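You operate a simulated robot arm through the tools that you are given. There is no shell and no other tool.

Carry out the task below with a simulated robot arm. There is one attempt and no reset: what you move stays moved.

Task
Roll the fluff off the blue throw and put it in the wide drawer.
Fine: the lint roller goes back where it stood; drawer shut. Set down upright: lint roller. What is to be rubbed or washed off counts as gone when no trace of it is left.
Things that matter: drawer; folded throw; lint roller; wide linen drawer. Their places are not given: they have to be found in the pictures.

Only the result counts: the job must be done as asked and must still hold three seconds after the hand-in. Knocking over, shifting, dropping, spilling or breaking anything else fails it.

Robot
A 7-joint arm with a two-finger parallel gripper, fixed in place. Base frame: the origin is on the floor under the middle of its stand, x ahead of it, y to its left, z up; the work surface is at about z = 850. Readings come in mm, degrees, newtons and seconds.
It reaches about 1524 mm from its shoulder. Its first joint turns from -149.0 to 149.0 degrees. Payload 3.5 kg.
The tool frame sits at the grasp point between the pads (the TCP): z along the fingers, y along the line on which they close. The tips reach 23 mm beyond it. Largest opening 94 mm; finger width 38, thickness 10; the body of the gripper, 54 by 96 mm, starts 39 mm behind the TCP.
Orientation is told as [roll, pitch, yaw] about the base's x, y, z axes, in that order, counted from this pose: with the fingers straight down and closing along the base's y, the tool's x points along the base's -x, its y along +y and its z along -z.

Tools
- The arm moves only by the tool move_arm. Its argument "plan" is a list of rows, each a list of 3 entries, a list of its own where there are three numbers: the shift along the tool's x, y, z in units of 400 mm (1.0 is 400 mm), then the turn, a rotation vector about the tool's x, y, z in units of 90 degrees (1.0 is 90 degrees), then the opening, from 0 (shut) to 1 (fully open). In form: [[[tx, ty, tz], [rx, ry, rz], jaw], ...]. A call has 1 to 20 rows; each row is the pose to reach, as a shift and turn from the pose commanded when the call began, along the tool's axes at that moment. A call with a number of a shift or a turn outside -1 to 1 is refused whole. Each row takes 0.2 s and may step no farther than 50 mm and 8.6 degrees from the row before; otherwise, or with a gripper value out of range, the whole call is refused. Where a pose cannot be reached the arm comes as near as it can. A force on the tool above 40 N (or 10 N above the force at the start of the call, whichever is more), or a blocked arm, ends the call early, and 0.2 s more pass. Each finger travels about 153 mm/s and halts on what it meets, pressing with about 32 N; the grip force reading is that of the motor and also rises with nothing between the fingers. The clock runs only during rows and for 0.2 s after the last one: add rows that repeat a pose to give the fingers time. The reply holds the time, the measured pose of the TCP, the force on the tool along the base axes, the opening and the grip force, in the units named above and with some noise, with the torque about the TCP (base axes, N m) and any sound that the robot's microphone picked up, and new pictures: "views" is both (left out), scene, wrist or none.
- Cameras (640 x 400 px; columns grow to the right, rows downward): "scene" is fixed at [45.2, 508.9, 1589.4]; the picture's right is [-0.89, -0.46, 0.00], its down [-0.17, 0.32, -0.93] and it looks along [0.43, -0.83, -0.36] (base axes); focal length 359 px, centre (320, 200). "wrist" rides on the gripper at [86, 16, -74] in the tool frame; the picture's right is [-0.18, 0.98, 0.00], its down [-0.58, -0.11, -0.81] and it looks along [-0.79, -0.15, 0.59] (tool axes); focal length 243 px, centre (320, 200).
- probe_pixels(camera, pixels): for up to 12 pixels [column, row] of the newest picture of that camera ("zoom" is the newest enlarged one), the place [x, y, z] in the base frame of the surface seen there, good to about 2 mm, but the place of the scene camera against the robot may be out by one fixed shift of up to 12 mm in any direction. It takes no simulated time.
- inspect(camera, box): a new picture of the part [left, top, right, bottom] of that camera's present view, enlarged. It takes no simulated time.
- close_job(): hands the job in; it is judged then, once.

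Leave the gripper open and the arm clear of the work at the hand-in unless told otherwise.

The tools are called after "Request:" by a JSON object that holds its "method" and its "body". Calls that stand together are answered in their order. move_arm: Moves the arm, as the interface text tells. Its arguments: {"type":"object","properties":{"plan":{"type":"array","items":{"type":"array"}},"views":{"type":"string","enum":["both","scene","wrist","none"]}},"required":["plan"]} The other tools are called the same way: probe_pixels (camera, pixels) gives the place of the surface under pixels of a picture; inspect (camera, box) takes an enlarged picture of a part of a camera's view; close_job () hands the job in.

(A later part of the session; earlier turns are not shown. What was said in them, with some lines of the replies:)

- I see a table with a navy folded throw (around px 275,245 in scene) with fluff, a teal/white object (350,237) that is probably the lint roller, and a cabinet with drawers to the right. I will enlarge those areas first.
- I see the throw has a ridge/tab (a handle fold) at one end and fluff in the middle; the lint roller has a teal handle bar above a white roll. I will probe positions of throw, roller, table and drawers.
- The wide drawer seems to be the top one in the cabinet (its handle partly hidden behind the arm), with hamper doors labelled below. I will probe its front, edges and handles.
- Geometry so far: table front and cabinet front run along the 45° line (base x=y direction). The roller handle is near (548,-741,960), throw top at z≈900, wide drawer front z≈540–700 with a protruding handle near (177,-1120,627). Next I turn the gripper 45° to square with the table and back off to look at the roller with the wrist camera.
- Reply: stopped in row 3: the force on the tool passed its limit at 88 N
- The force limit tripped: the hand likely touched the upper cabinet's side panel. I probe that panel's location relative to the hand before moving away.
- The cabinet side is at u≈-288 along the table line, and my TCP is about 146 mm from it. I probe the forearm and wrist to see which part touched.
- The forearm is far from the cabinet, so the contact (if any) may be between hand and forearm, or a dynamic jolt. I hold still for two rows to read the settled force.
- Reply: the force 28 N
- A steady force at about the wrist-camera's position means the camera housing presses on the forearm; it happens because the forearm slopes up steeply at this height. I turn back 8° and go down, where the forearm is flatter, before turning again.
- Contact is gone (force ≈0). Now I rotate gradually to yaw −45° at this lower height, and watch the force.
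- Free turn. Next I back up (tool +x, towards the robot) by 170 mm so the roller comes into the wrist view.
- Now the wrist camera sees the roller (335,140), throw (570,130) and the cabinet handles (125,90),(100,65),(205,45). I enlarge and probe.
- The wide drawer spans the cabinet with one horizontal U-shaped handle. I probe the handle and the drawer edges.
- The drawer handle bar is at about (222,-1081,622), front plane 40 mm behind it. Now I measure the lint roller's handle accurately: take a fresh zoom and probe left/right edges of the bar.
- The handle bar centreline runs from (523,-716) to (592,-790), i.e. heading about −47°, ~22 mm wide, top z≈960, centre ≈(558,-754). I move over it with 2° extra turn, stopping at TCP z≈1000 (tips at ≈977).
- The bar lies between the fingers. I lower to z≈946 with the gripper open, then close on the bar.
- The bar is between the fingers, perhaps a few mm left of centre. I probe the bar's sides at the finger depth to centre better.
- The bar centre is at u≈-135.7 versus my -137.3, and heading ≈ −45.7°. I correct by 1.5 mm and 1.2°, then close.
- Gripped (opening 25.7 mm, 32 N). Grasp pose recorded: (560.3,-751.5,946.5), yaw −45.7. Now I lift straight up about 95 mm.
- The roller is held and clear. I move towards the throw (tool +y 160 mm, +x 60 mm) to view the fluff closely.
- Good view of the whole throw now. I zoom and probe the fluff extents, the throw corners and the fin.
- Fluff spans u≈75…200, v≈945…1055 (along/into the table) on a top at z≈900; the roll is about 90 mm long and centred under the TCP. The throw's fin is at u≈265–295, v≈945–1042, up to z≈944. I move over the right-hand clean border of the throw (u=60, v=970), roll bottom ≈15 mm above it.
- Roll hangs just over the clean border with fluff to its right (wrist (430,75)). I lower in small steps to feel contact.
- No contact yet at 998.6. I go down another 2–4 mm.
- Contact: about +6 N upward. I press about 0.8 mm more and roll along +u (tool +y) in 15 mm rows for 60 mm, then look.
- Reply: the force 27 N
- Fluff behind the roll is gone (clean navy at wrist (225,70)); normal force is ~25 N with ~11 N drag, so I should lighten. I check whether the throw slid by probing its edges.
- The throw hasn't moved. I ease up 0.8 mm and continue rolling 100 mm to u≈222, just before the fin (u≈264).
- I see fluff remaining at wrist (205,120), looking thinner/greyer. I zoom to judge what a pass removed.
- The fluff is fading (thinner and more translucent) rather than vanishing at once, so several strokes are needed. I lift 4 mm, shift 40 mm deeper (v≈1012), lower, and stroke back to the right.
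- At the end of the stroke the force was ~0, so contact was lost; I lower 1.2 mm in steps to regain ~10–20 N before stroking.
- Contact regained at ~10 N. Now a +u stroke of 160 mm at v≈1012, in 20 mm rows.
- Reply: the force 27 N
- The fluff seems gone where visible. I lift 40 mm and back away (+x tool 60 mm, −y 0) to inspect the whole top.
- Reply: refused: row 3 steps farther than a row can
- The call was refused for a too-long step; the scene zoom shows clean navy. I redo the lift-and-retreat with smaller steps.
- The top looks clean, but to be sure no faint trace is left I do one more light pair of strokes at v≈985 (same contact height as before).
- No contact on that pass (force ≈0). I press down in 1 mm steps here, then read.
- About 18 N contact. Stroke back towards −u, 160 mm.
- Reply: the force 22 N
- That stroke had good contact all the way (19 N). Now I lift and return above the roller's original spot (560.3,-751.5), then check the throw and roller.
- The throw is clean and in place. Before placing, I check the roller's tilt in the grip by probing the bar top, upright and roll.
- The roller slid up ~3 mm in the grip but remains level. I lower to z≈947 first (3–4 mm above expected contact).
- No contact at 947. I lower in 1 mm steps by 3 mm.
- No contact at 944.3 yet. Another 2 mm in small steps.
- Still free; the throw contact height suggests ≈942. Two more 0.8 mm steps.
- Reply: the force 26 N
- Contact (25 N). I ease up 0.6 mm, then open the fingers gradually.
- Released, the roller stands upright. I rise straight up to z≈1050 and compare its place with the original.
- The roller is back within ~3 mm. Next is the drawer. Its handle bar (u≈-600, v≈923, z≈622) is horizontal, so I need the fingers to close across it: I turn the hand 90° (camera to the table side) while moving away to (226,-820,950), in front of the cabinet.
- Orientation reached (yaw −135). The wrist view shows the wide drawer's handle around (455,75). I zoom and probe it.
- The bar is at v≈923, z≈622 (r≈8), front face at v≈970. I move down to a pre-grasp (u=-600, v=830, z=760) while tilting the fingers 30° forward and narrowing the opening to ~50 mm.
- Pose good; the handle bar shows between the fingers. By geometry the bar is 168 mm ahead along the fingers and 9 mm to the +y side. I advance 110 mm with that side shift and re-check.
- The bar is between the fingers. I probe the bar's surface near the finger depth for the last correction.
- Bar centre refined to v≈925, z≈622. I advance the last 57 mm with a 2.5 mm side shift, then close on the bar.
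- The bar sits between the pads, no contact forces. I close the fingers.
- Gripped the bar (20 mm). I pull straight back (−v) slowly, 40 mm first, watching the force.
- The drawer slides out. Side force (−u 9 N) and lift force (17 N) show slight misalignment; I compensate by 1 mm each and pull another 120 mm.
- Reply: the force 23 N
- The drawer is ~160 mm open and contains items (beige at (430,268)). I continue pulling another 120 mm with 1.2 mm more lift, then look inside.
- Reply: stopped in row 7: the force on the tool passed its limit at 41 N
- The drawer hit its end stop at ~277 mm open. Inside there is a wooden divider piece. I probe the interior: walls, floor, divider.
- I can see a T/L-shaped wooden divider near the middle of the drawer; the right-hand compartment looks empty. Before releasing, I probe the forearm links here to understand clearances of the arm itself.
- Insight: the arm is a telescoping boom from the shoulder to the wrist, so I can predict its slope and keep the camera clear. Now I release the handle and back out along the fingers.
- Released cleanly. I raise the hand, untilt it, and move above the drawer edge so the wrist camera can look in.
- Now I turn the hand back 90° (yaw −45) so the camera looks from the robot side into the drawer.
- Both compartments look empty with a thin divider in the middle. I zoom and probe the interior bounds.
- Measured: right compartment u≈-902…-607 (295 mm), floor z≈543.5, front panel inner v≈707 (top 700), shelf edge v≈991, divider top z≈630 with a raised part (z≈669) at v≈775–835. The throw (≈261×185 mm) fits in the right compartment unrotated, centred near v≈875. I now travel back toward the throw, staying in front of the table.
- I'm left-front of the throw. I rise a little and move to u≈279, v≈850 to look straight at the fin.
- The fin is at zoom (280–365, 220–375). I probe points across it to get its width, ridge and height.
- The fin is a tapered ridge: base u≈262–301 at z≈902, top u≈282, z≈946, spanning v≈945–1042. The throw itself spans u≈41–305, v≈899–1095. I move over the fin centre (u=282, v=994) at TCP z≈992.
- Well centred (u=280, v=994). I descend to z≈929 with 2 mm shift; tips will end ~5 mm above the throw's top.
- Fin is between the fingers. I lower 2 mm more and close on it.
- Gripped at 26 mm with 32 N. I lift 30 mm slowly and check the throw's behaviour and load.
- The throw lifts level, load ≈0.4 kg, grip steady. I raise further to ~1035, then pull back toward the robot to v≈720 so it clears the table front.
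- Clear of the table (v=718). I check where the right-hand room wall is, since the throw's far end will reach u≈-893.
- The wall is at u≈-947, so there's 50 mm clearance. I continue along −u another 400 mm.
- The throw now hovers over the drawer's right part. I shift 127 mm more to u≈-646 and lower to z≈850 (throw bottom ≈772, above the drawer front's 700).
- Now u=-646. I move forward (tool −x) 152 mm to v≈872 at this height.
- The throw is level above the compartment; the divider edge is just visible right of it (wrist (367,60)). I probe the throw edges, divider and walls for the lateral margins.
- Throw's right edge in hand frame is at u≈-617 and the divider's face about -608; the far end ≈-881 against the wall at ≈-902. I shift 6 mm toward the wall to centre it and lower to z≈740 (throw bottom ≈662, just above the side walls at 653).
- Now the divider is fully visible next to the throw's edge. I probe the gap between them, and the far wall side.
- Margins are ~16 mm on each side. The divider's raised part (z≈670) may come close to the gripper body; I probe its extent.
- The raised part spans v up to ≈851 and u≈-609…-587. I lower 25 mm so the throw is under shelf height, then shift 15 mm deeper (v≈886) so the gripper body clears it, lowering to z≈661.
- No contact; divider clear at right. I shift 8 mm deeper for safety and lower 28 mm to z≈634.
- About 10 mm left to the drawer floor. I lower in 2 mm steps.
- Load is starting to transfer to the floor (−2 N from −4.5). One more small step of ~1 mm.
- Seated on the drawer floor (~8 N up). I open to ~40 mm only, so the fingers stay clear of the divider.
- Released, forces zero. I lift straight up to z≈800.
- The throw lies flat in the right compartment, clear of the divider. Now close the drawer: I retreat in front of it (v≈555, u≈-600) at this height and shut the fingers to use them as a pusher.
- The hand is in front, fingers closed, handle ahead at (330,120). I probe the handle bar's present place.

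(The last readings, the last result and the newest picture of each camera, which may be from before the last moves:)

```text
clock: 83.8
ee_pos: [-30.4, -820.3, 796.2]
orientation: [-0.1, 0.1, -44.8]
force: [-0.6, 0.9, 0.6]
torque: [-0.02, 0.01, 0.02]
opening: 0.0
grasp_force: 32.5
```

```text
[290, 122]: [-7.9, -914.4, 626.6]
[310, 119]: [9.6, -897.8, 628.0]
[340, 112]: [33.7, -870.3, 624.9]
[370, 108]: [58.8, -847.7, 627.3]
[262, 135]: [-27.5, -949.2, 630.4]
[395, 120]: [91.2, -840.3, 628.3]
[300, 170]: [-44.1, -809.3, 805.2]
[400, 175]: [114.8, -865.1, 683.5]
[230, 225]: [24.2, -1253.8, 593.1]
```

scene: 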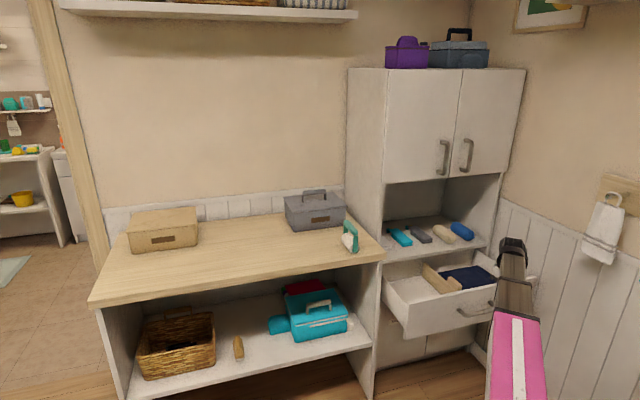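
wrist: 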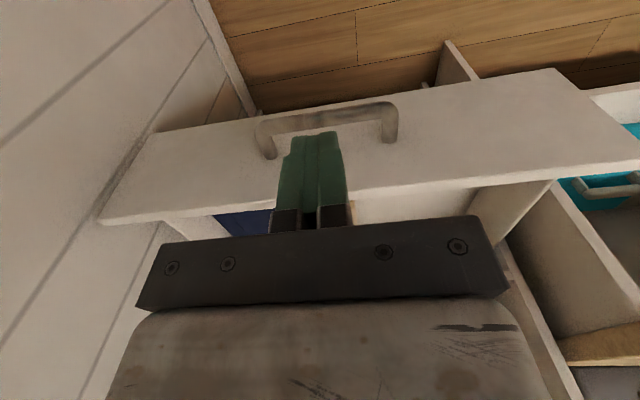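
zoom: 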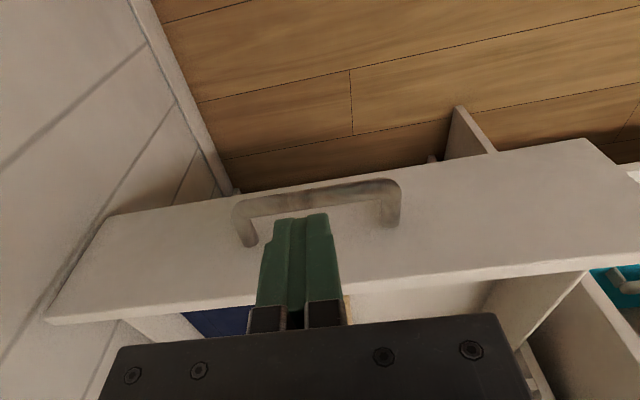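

I lower to z≈626 in front of the bar (v≈558, bar front at v≈637).

Request:
{"method": "move_arm", "body": {"plan": [[[0, 0, 0.11], [0, 0, 0], 0], [[0, 0, 0.22], [0, 0, 0], 0], [[0, 0, 0.33], [0, 0, 0], 0], [[0, 0, 0.425], [0, 0, 0], 0], [[0, 0, 0.425], [0, 0, 0], 0]]}}

```text
clock: 85.0
ee_pos: [-31.1, -821.5, 628.3]
orientation: [-0.1, 0.1, -44.9]
force: [-0.1, 0.8, -0.3]
torque: [0.0, -0.01, 0.01]
opening: 0.0
grasp_force: 32.5
```

scene: 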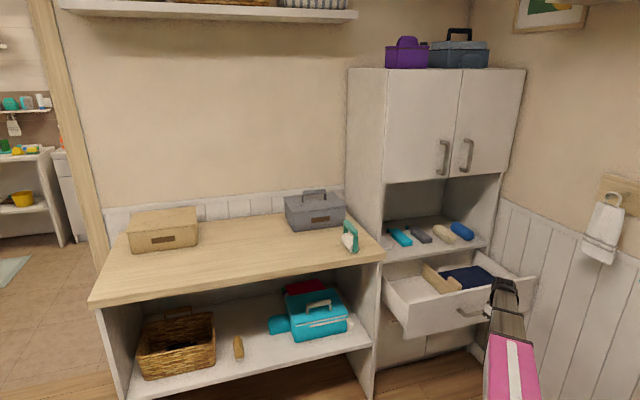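
wrist: 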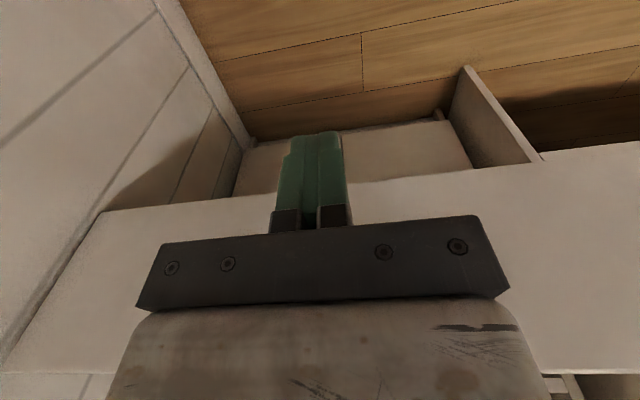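

Now I push slowly along +v: approach, contact, then ~100 mm of closing, then read the force.

Request:
{"method": "move_arm", "body": {"plan": [[[-0.07, 0, 0], [0, 0, 0], 0], [[-0.12, 0, 0], [0, 0, 0], 0], [[-0.15, 0, 0], [0, 0, 0], 0], [[-0.19, 0, 0], [0, 0, 0], 0], [[-0.23, 0, 0], [0, 0, 0], 0], [[-0.27, 0, 0], [0, 0, 0], 0], [[-0.31, 0, 0], [0, 0, 0], 0], [[-0.35, 0, 0], [0, 0, 0], 0], [[-0.39, 0, 0], [0, 0, 0], 0]]}}

```text
clock: 87.0
ee_pos: [78.9, -931.4, 627.2]
orientation: [-0.1, 0.1, -45.0]
force: [0.1, -0.2, 0.3]
torque: [0.02, -0.02, 0.03]
opening: 0.0
grasp_force: 32.0
```

scene: 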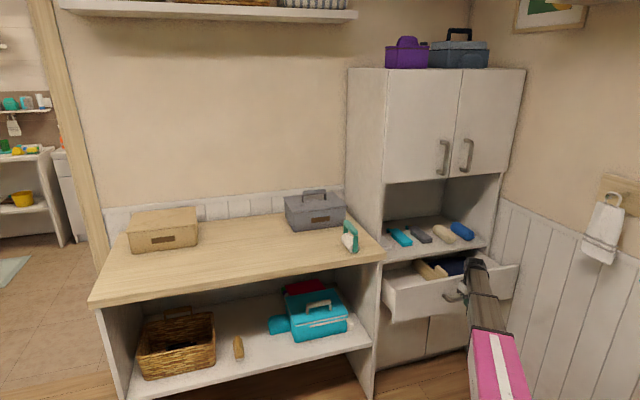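
wrist: 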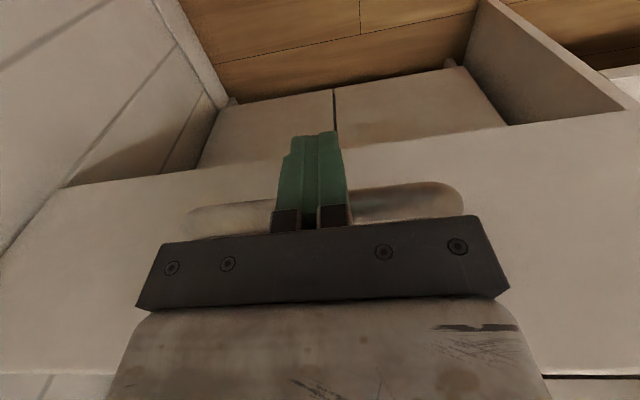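

The drawer is closing smoothly. I continue pushing 165 mm in 16 mm rows.

Request:
{"method": "move_arm", "body": {"plan": [[[-0.04, 0, 0], [0, 0, 0], 0], [[-0.08, 0, 0], [0, 0, 0], 0], [[-0.12, 0, 0], [0, 0, 0], 0], [[-0.16, 0, 0], [0, 0, 0], 0], [[-0.2, 0, 0], [0, 0, 0], 0], [[-0.24, 0, 0], [0, 0, 0], 0], [[-0.28, 0, 0], [0, 0, 0], 0], [[-0.32, 0, 0], [0, 0, 0], 0], [[-0.36, 0, 0], [0, 0, 0], 0], [[-0.39, 0, 0], [0, 0, 0], 0], [[-0.415, 0, 0], [0, 0, 0], 0]]}}

```text
clock: 89.4
ee_pos: [199.1, -1048.9, 626.7]
orientation: [-0.2, 0.1, -44.8]
force: [0.4, -0.7, 0.2]
torque: [-0.03, 0.02, 0.0]
opening: 0.0
grasp_force: 31.7
```

scene: 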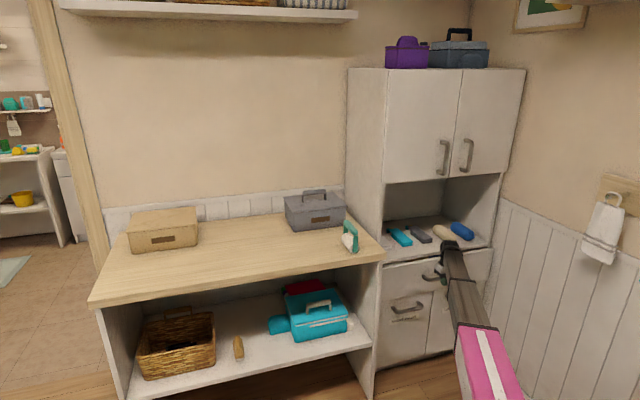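
wrist: 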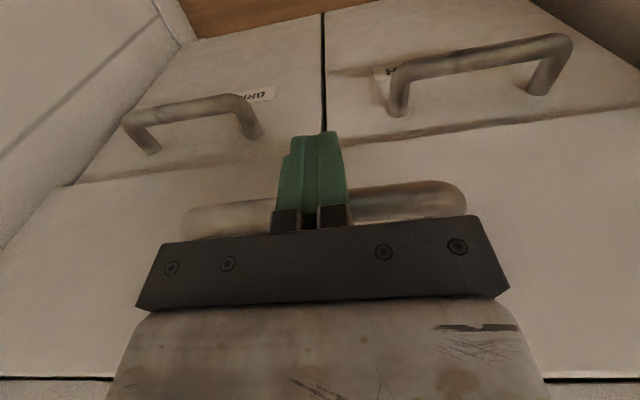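

Nearly shut (TCP v≈882). I push in 4 mm steps until the end stop is felt.

Request:
{"method": "move_arm", "body": {"plan": [[[-0.01, 0, 0], [0, 0, 0], 0], [[-0.02, 0, 0], [0, 0, 0], 0], [[-0.03, 0, 0], [0, 0, 0], 0], [[-0.035, 0, 0], [0, 0, 0], 0]], "views": "none"}}

```text
clock: 90.4
ee_pos: [208.0, -1057.7, 626.2]
orientation: [-0.2, 0.2, -44.9]
force: [-0.6, 0.0, 0.2]
torque: [-0.03, 0.01, 0.02]
opening: 0.0
grasp_force: 32.4
```

Request:
{"method": "move_arm", "body": {"plan": [[[-0.005, 0, 0], [0, 0, 0], 0], [[-0.01, 0, 0], [0, 0, 0], 0], [[-0.015, 0, 0], [0, 0, 0], 0], [[-0.02, 0, 0], [0, 0, 0], 0], [[-0.02, 0, 0], [0, 0, 0], 0]]}}

```text
clock: 91.4
ee_pos: [208.4, -1058.7, 627.0]
orientation: [0.0, 0.7, -45.0]
force: [-7.0, 5.2, 1.3]
torque: [-0.02, 0.07, -0.01]
opening: 0.1
grasp_force: 31.7
stopped in row 5: the force on the tool passed its limit at 43 N (the readings are from after the stop); the commanded pose is now the measured one
```

scene: 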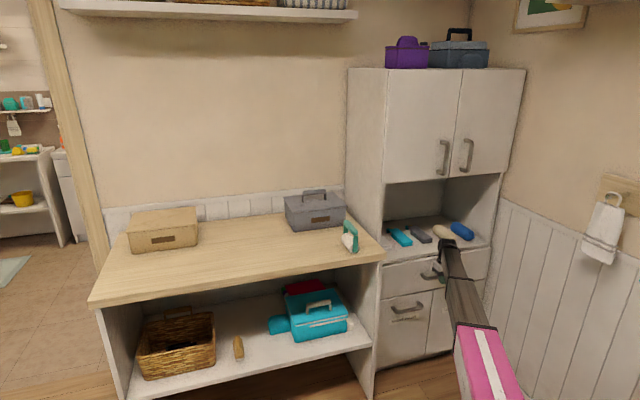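
wrist: 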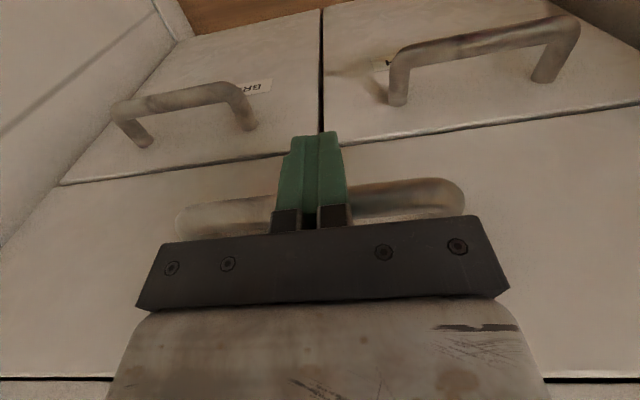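

The end stop was felt (43 N) at TCP v≈896, matching the closed position. I back off, then verify the front plane.

Request:
{"method": "move_arm", "body": {"plan": [[[0.03, 0, 0], [0, 0, 0], 0], [[0.1, 0, 0], [0, 0, 0], 0], [[0.2, 0, 0], [0, 0, 0], 0], [[0.3, 0, -0.02], [0, 0, 0], 0], [[0.4, 0, -0.06], [0, 0, 0], 0.2], [[0.48, 0, -0.12], [0, 0, 0], 0.5], [[0.52, 0, -0.22], [0, 0, 0], 0.8], [[0.54, 0, -0.34], [0, 0, 0], 1], [[0.54, 0, -0.45], [0, 0, 0], 1]]}}

Request:
{"method": "inspect", "body": {"camera": "scene", "box": [360, 200, 540, 340]}}

Request:
{"method": "inspect", "body": {"camera": "wrist", "box": [40, 0, 620, 240]}}

```text
clock: 93.4
ee_pos: [58.3, -909.4, 809.1]
orientation: [0.0, 0.6, -45.0]
force: [-0.4, 0.3, 0.6]
torque: [-0.01, -0.02, -0.03]
opening: 94.0
grasp_force: 0.1
```

scene: 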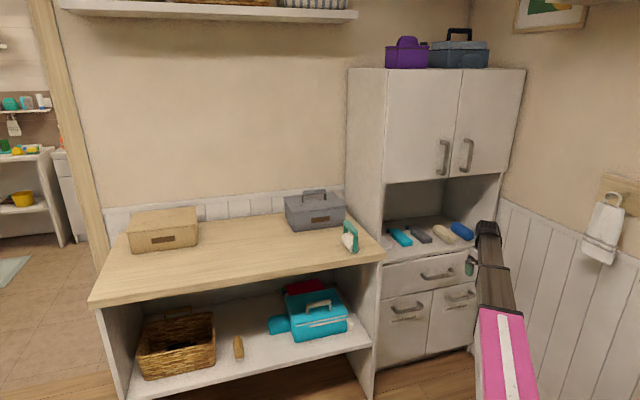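
wrist: 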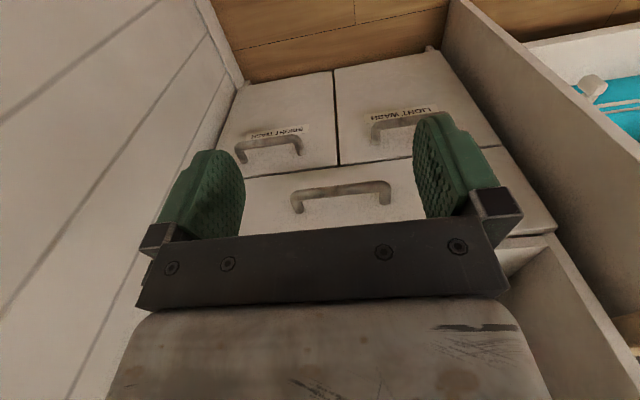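

```text
2.86 times, centred on (450, 270) of scene
```

zoom: 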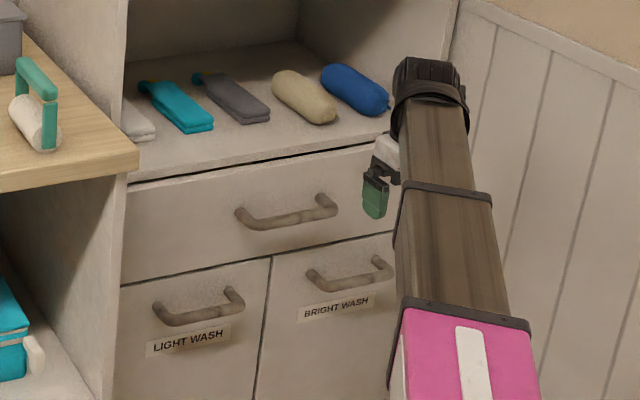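

```text
1.10 times, centred on (330, 120) of wrist
```

zoom: 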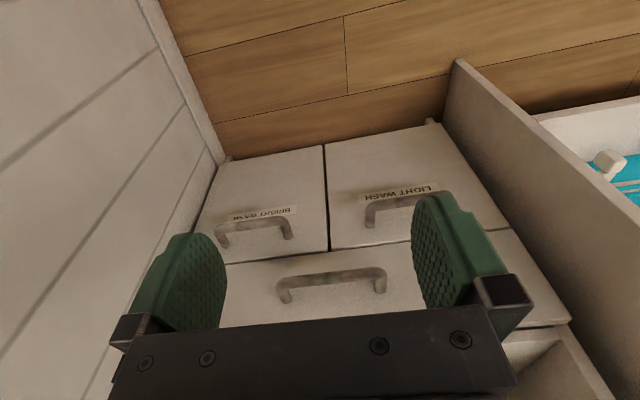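

The drawer looks flush with the doors below. I probe the front planes to confirm, and check the roller and table items.

Request:
{"method": "probe_pixels", "body": {"camera": "wrist", "pixels": [[300, 175], [400, 175], [260, 195], [300, 110], [400, 90], [340, 188], [540, 220], [270, 120]]}}

Request:
{"method": "inspect", "body": {"camera": "scene", "box": [90, 180, 400, 373]}}

Request:
{"method": "probe_pixels", "body": {"camera": "scene", "pixels": [[352, 225], [350, 240], [356, 250], [345, 240], [400, 280], [400, 310], [440, 290]]}}

```text
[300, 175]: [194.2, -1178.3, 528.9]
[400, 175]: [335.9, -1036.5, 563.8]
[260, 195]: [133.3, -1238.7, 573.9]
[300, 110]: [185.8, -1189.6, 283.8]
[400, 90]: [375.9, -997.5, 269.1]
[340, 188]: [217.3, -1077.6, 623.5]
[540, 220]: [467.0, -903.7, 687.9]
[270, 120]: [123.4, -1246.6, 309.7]
```

```text
2.06 times, centred on (245, 276) of scene
```

zoom: 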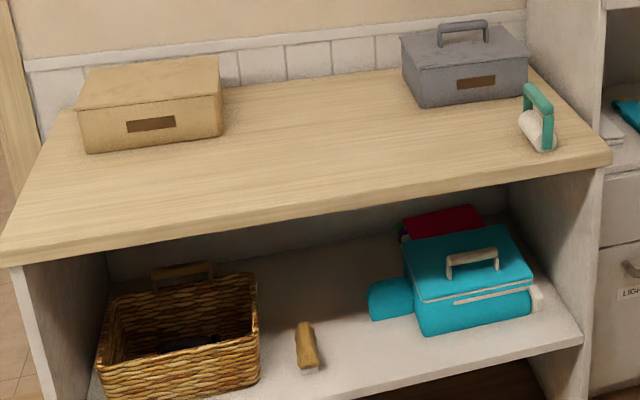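

```text
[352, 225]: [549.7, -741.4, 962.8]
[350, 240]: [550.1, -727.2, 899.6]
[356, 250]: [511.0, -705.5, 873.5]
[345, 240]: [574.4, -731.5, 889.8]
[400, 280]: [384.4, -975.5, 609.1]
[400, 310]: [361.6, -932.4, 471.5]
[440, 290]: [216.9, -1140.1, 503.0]
```

Drawer front is at v≈970, flush and identical to its original closed position; the roller stands where it was; nothing else has moved. I retreat a little farther with the gripper open.

Request:
{"method": "move_arm", "body": {"plan": [[[0.05, 0.02, -0.08], [0, 0, 0], 1], [[0.1, 0.04, -0.16], [0, 0, 0], 1], [[0.15, 0.06, -0.24], [0, 0, 0], 1], [[0.15, 0.06, -0.24], [0, 0, 0], 1], [[0.15, 0.06, -0.24], [0, 0, 0], 1]]}}

Request:
{"method": "inspect", "body": {"camera": "scene", "box": [300, 190, 540, 350]}}

```text
clock: 94.6
ee_pos: [32.4, -850.0, 906.5]
orientation: [0.0, 0.7, -44.9]
force: [-0.2, 0.2, 0.4]
torque: [0.0, -0.04, -0.05]
opening: 94.3
grasp_force: 0.0
```

scene: 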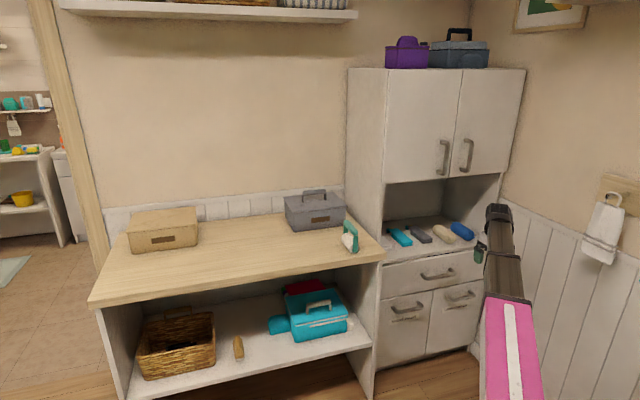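
wrist: 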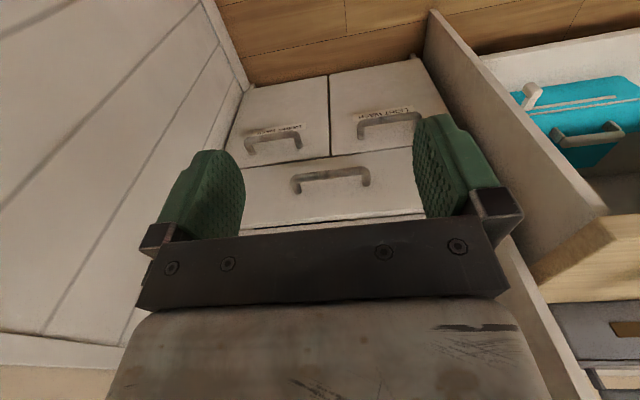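

```text
2.50 times, centred on (420, 270) of scene
```

zoom: 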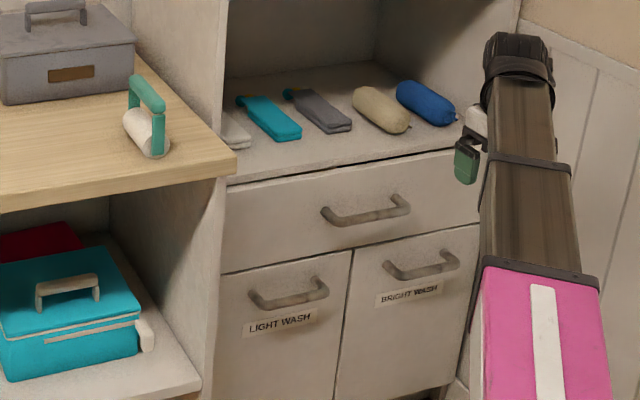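

The throw is clean and inside the shut wide drawer. The lint roller is upright on its spot, the gripper is open and the arm is clear. I hand the job in.

Request:
{"method": "close_job", "body": {}}

```text
The job is handed in.
```

The blue throw is rolled clean and lies flat in the wide drawer, which is shut. I've handed the job in; no verdict came back.

- **Fluff:** I kept rolling until no trace showed in either camera, then did one more stroke with good contact to be safe.
- **Lint roller:** it stands upright where it was, about 3 mm off its original spot by my measurement.
- **Drawer:** the throw sits in the right-hand compartment, clear of the wooden divider. The drawer front is flush with the doors below, at the same position I measured before opening it.
- **Other items:** everything else in view looked unmoved. At the very start the hand's camera pressed against the arm's own boom; nothing else was touched.

The gripper is open and the arm is clear of the work.
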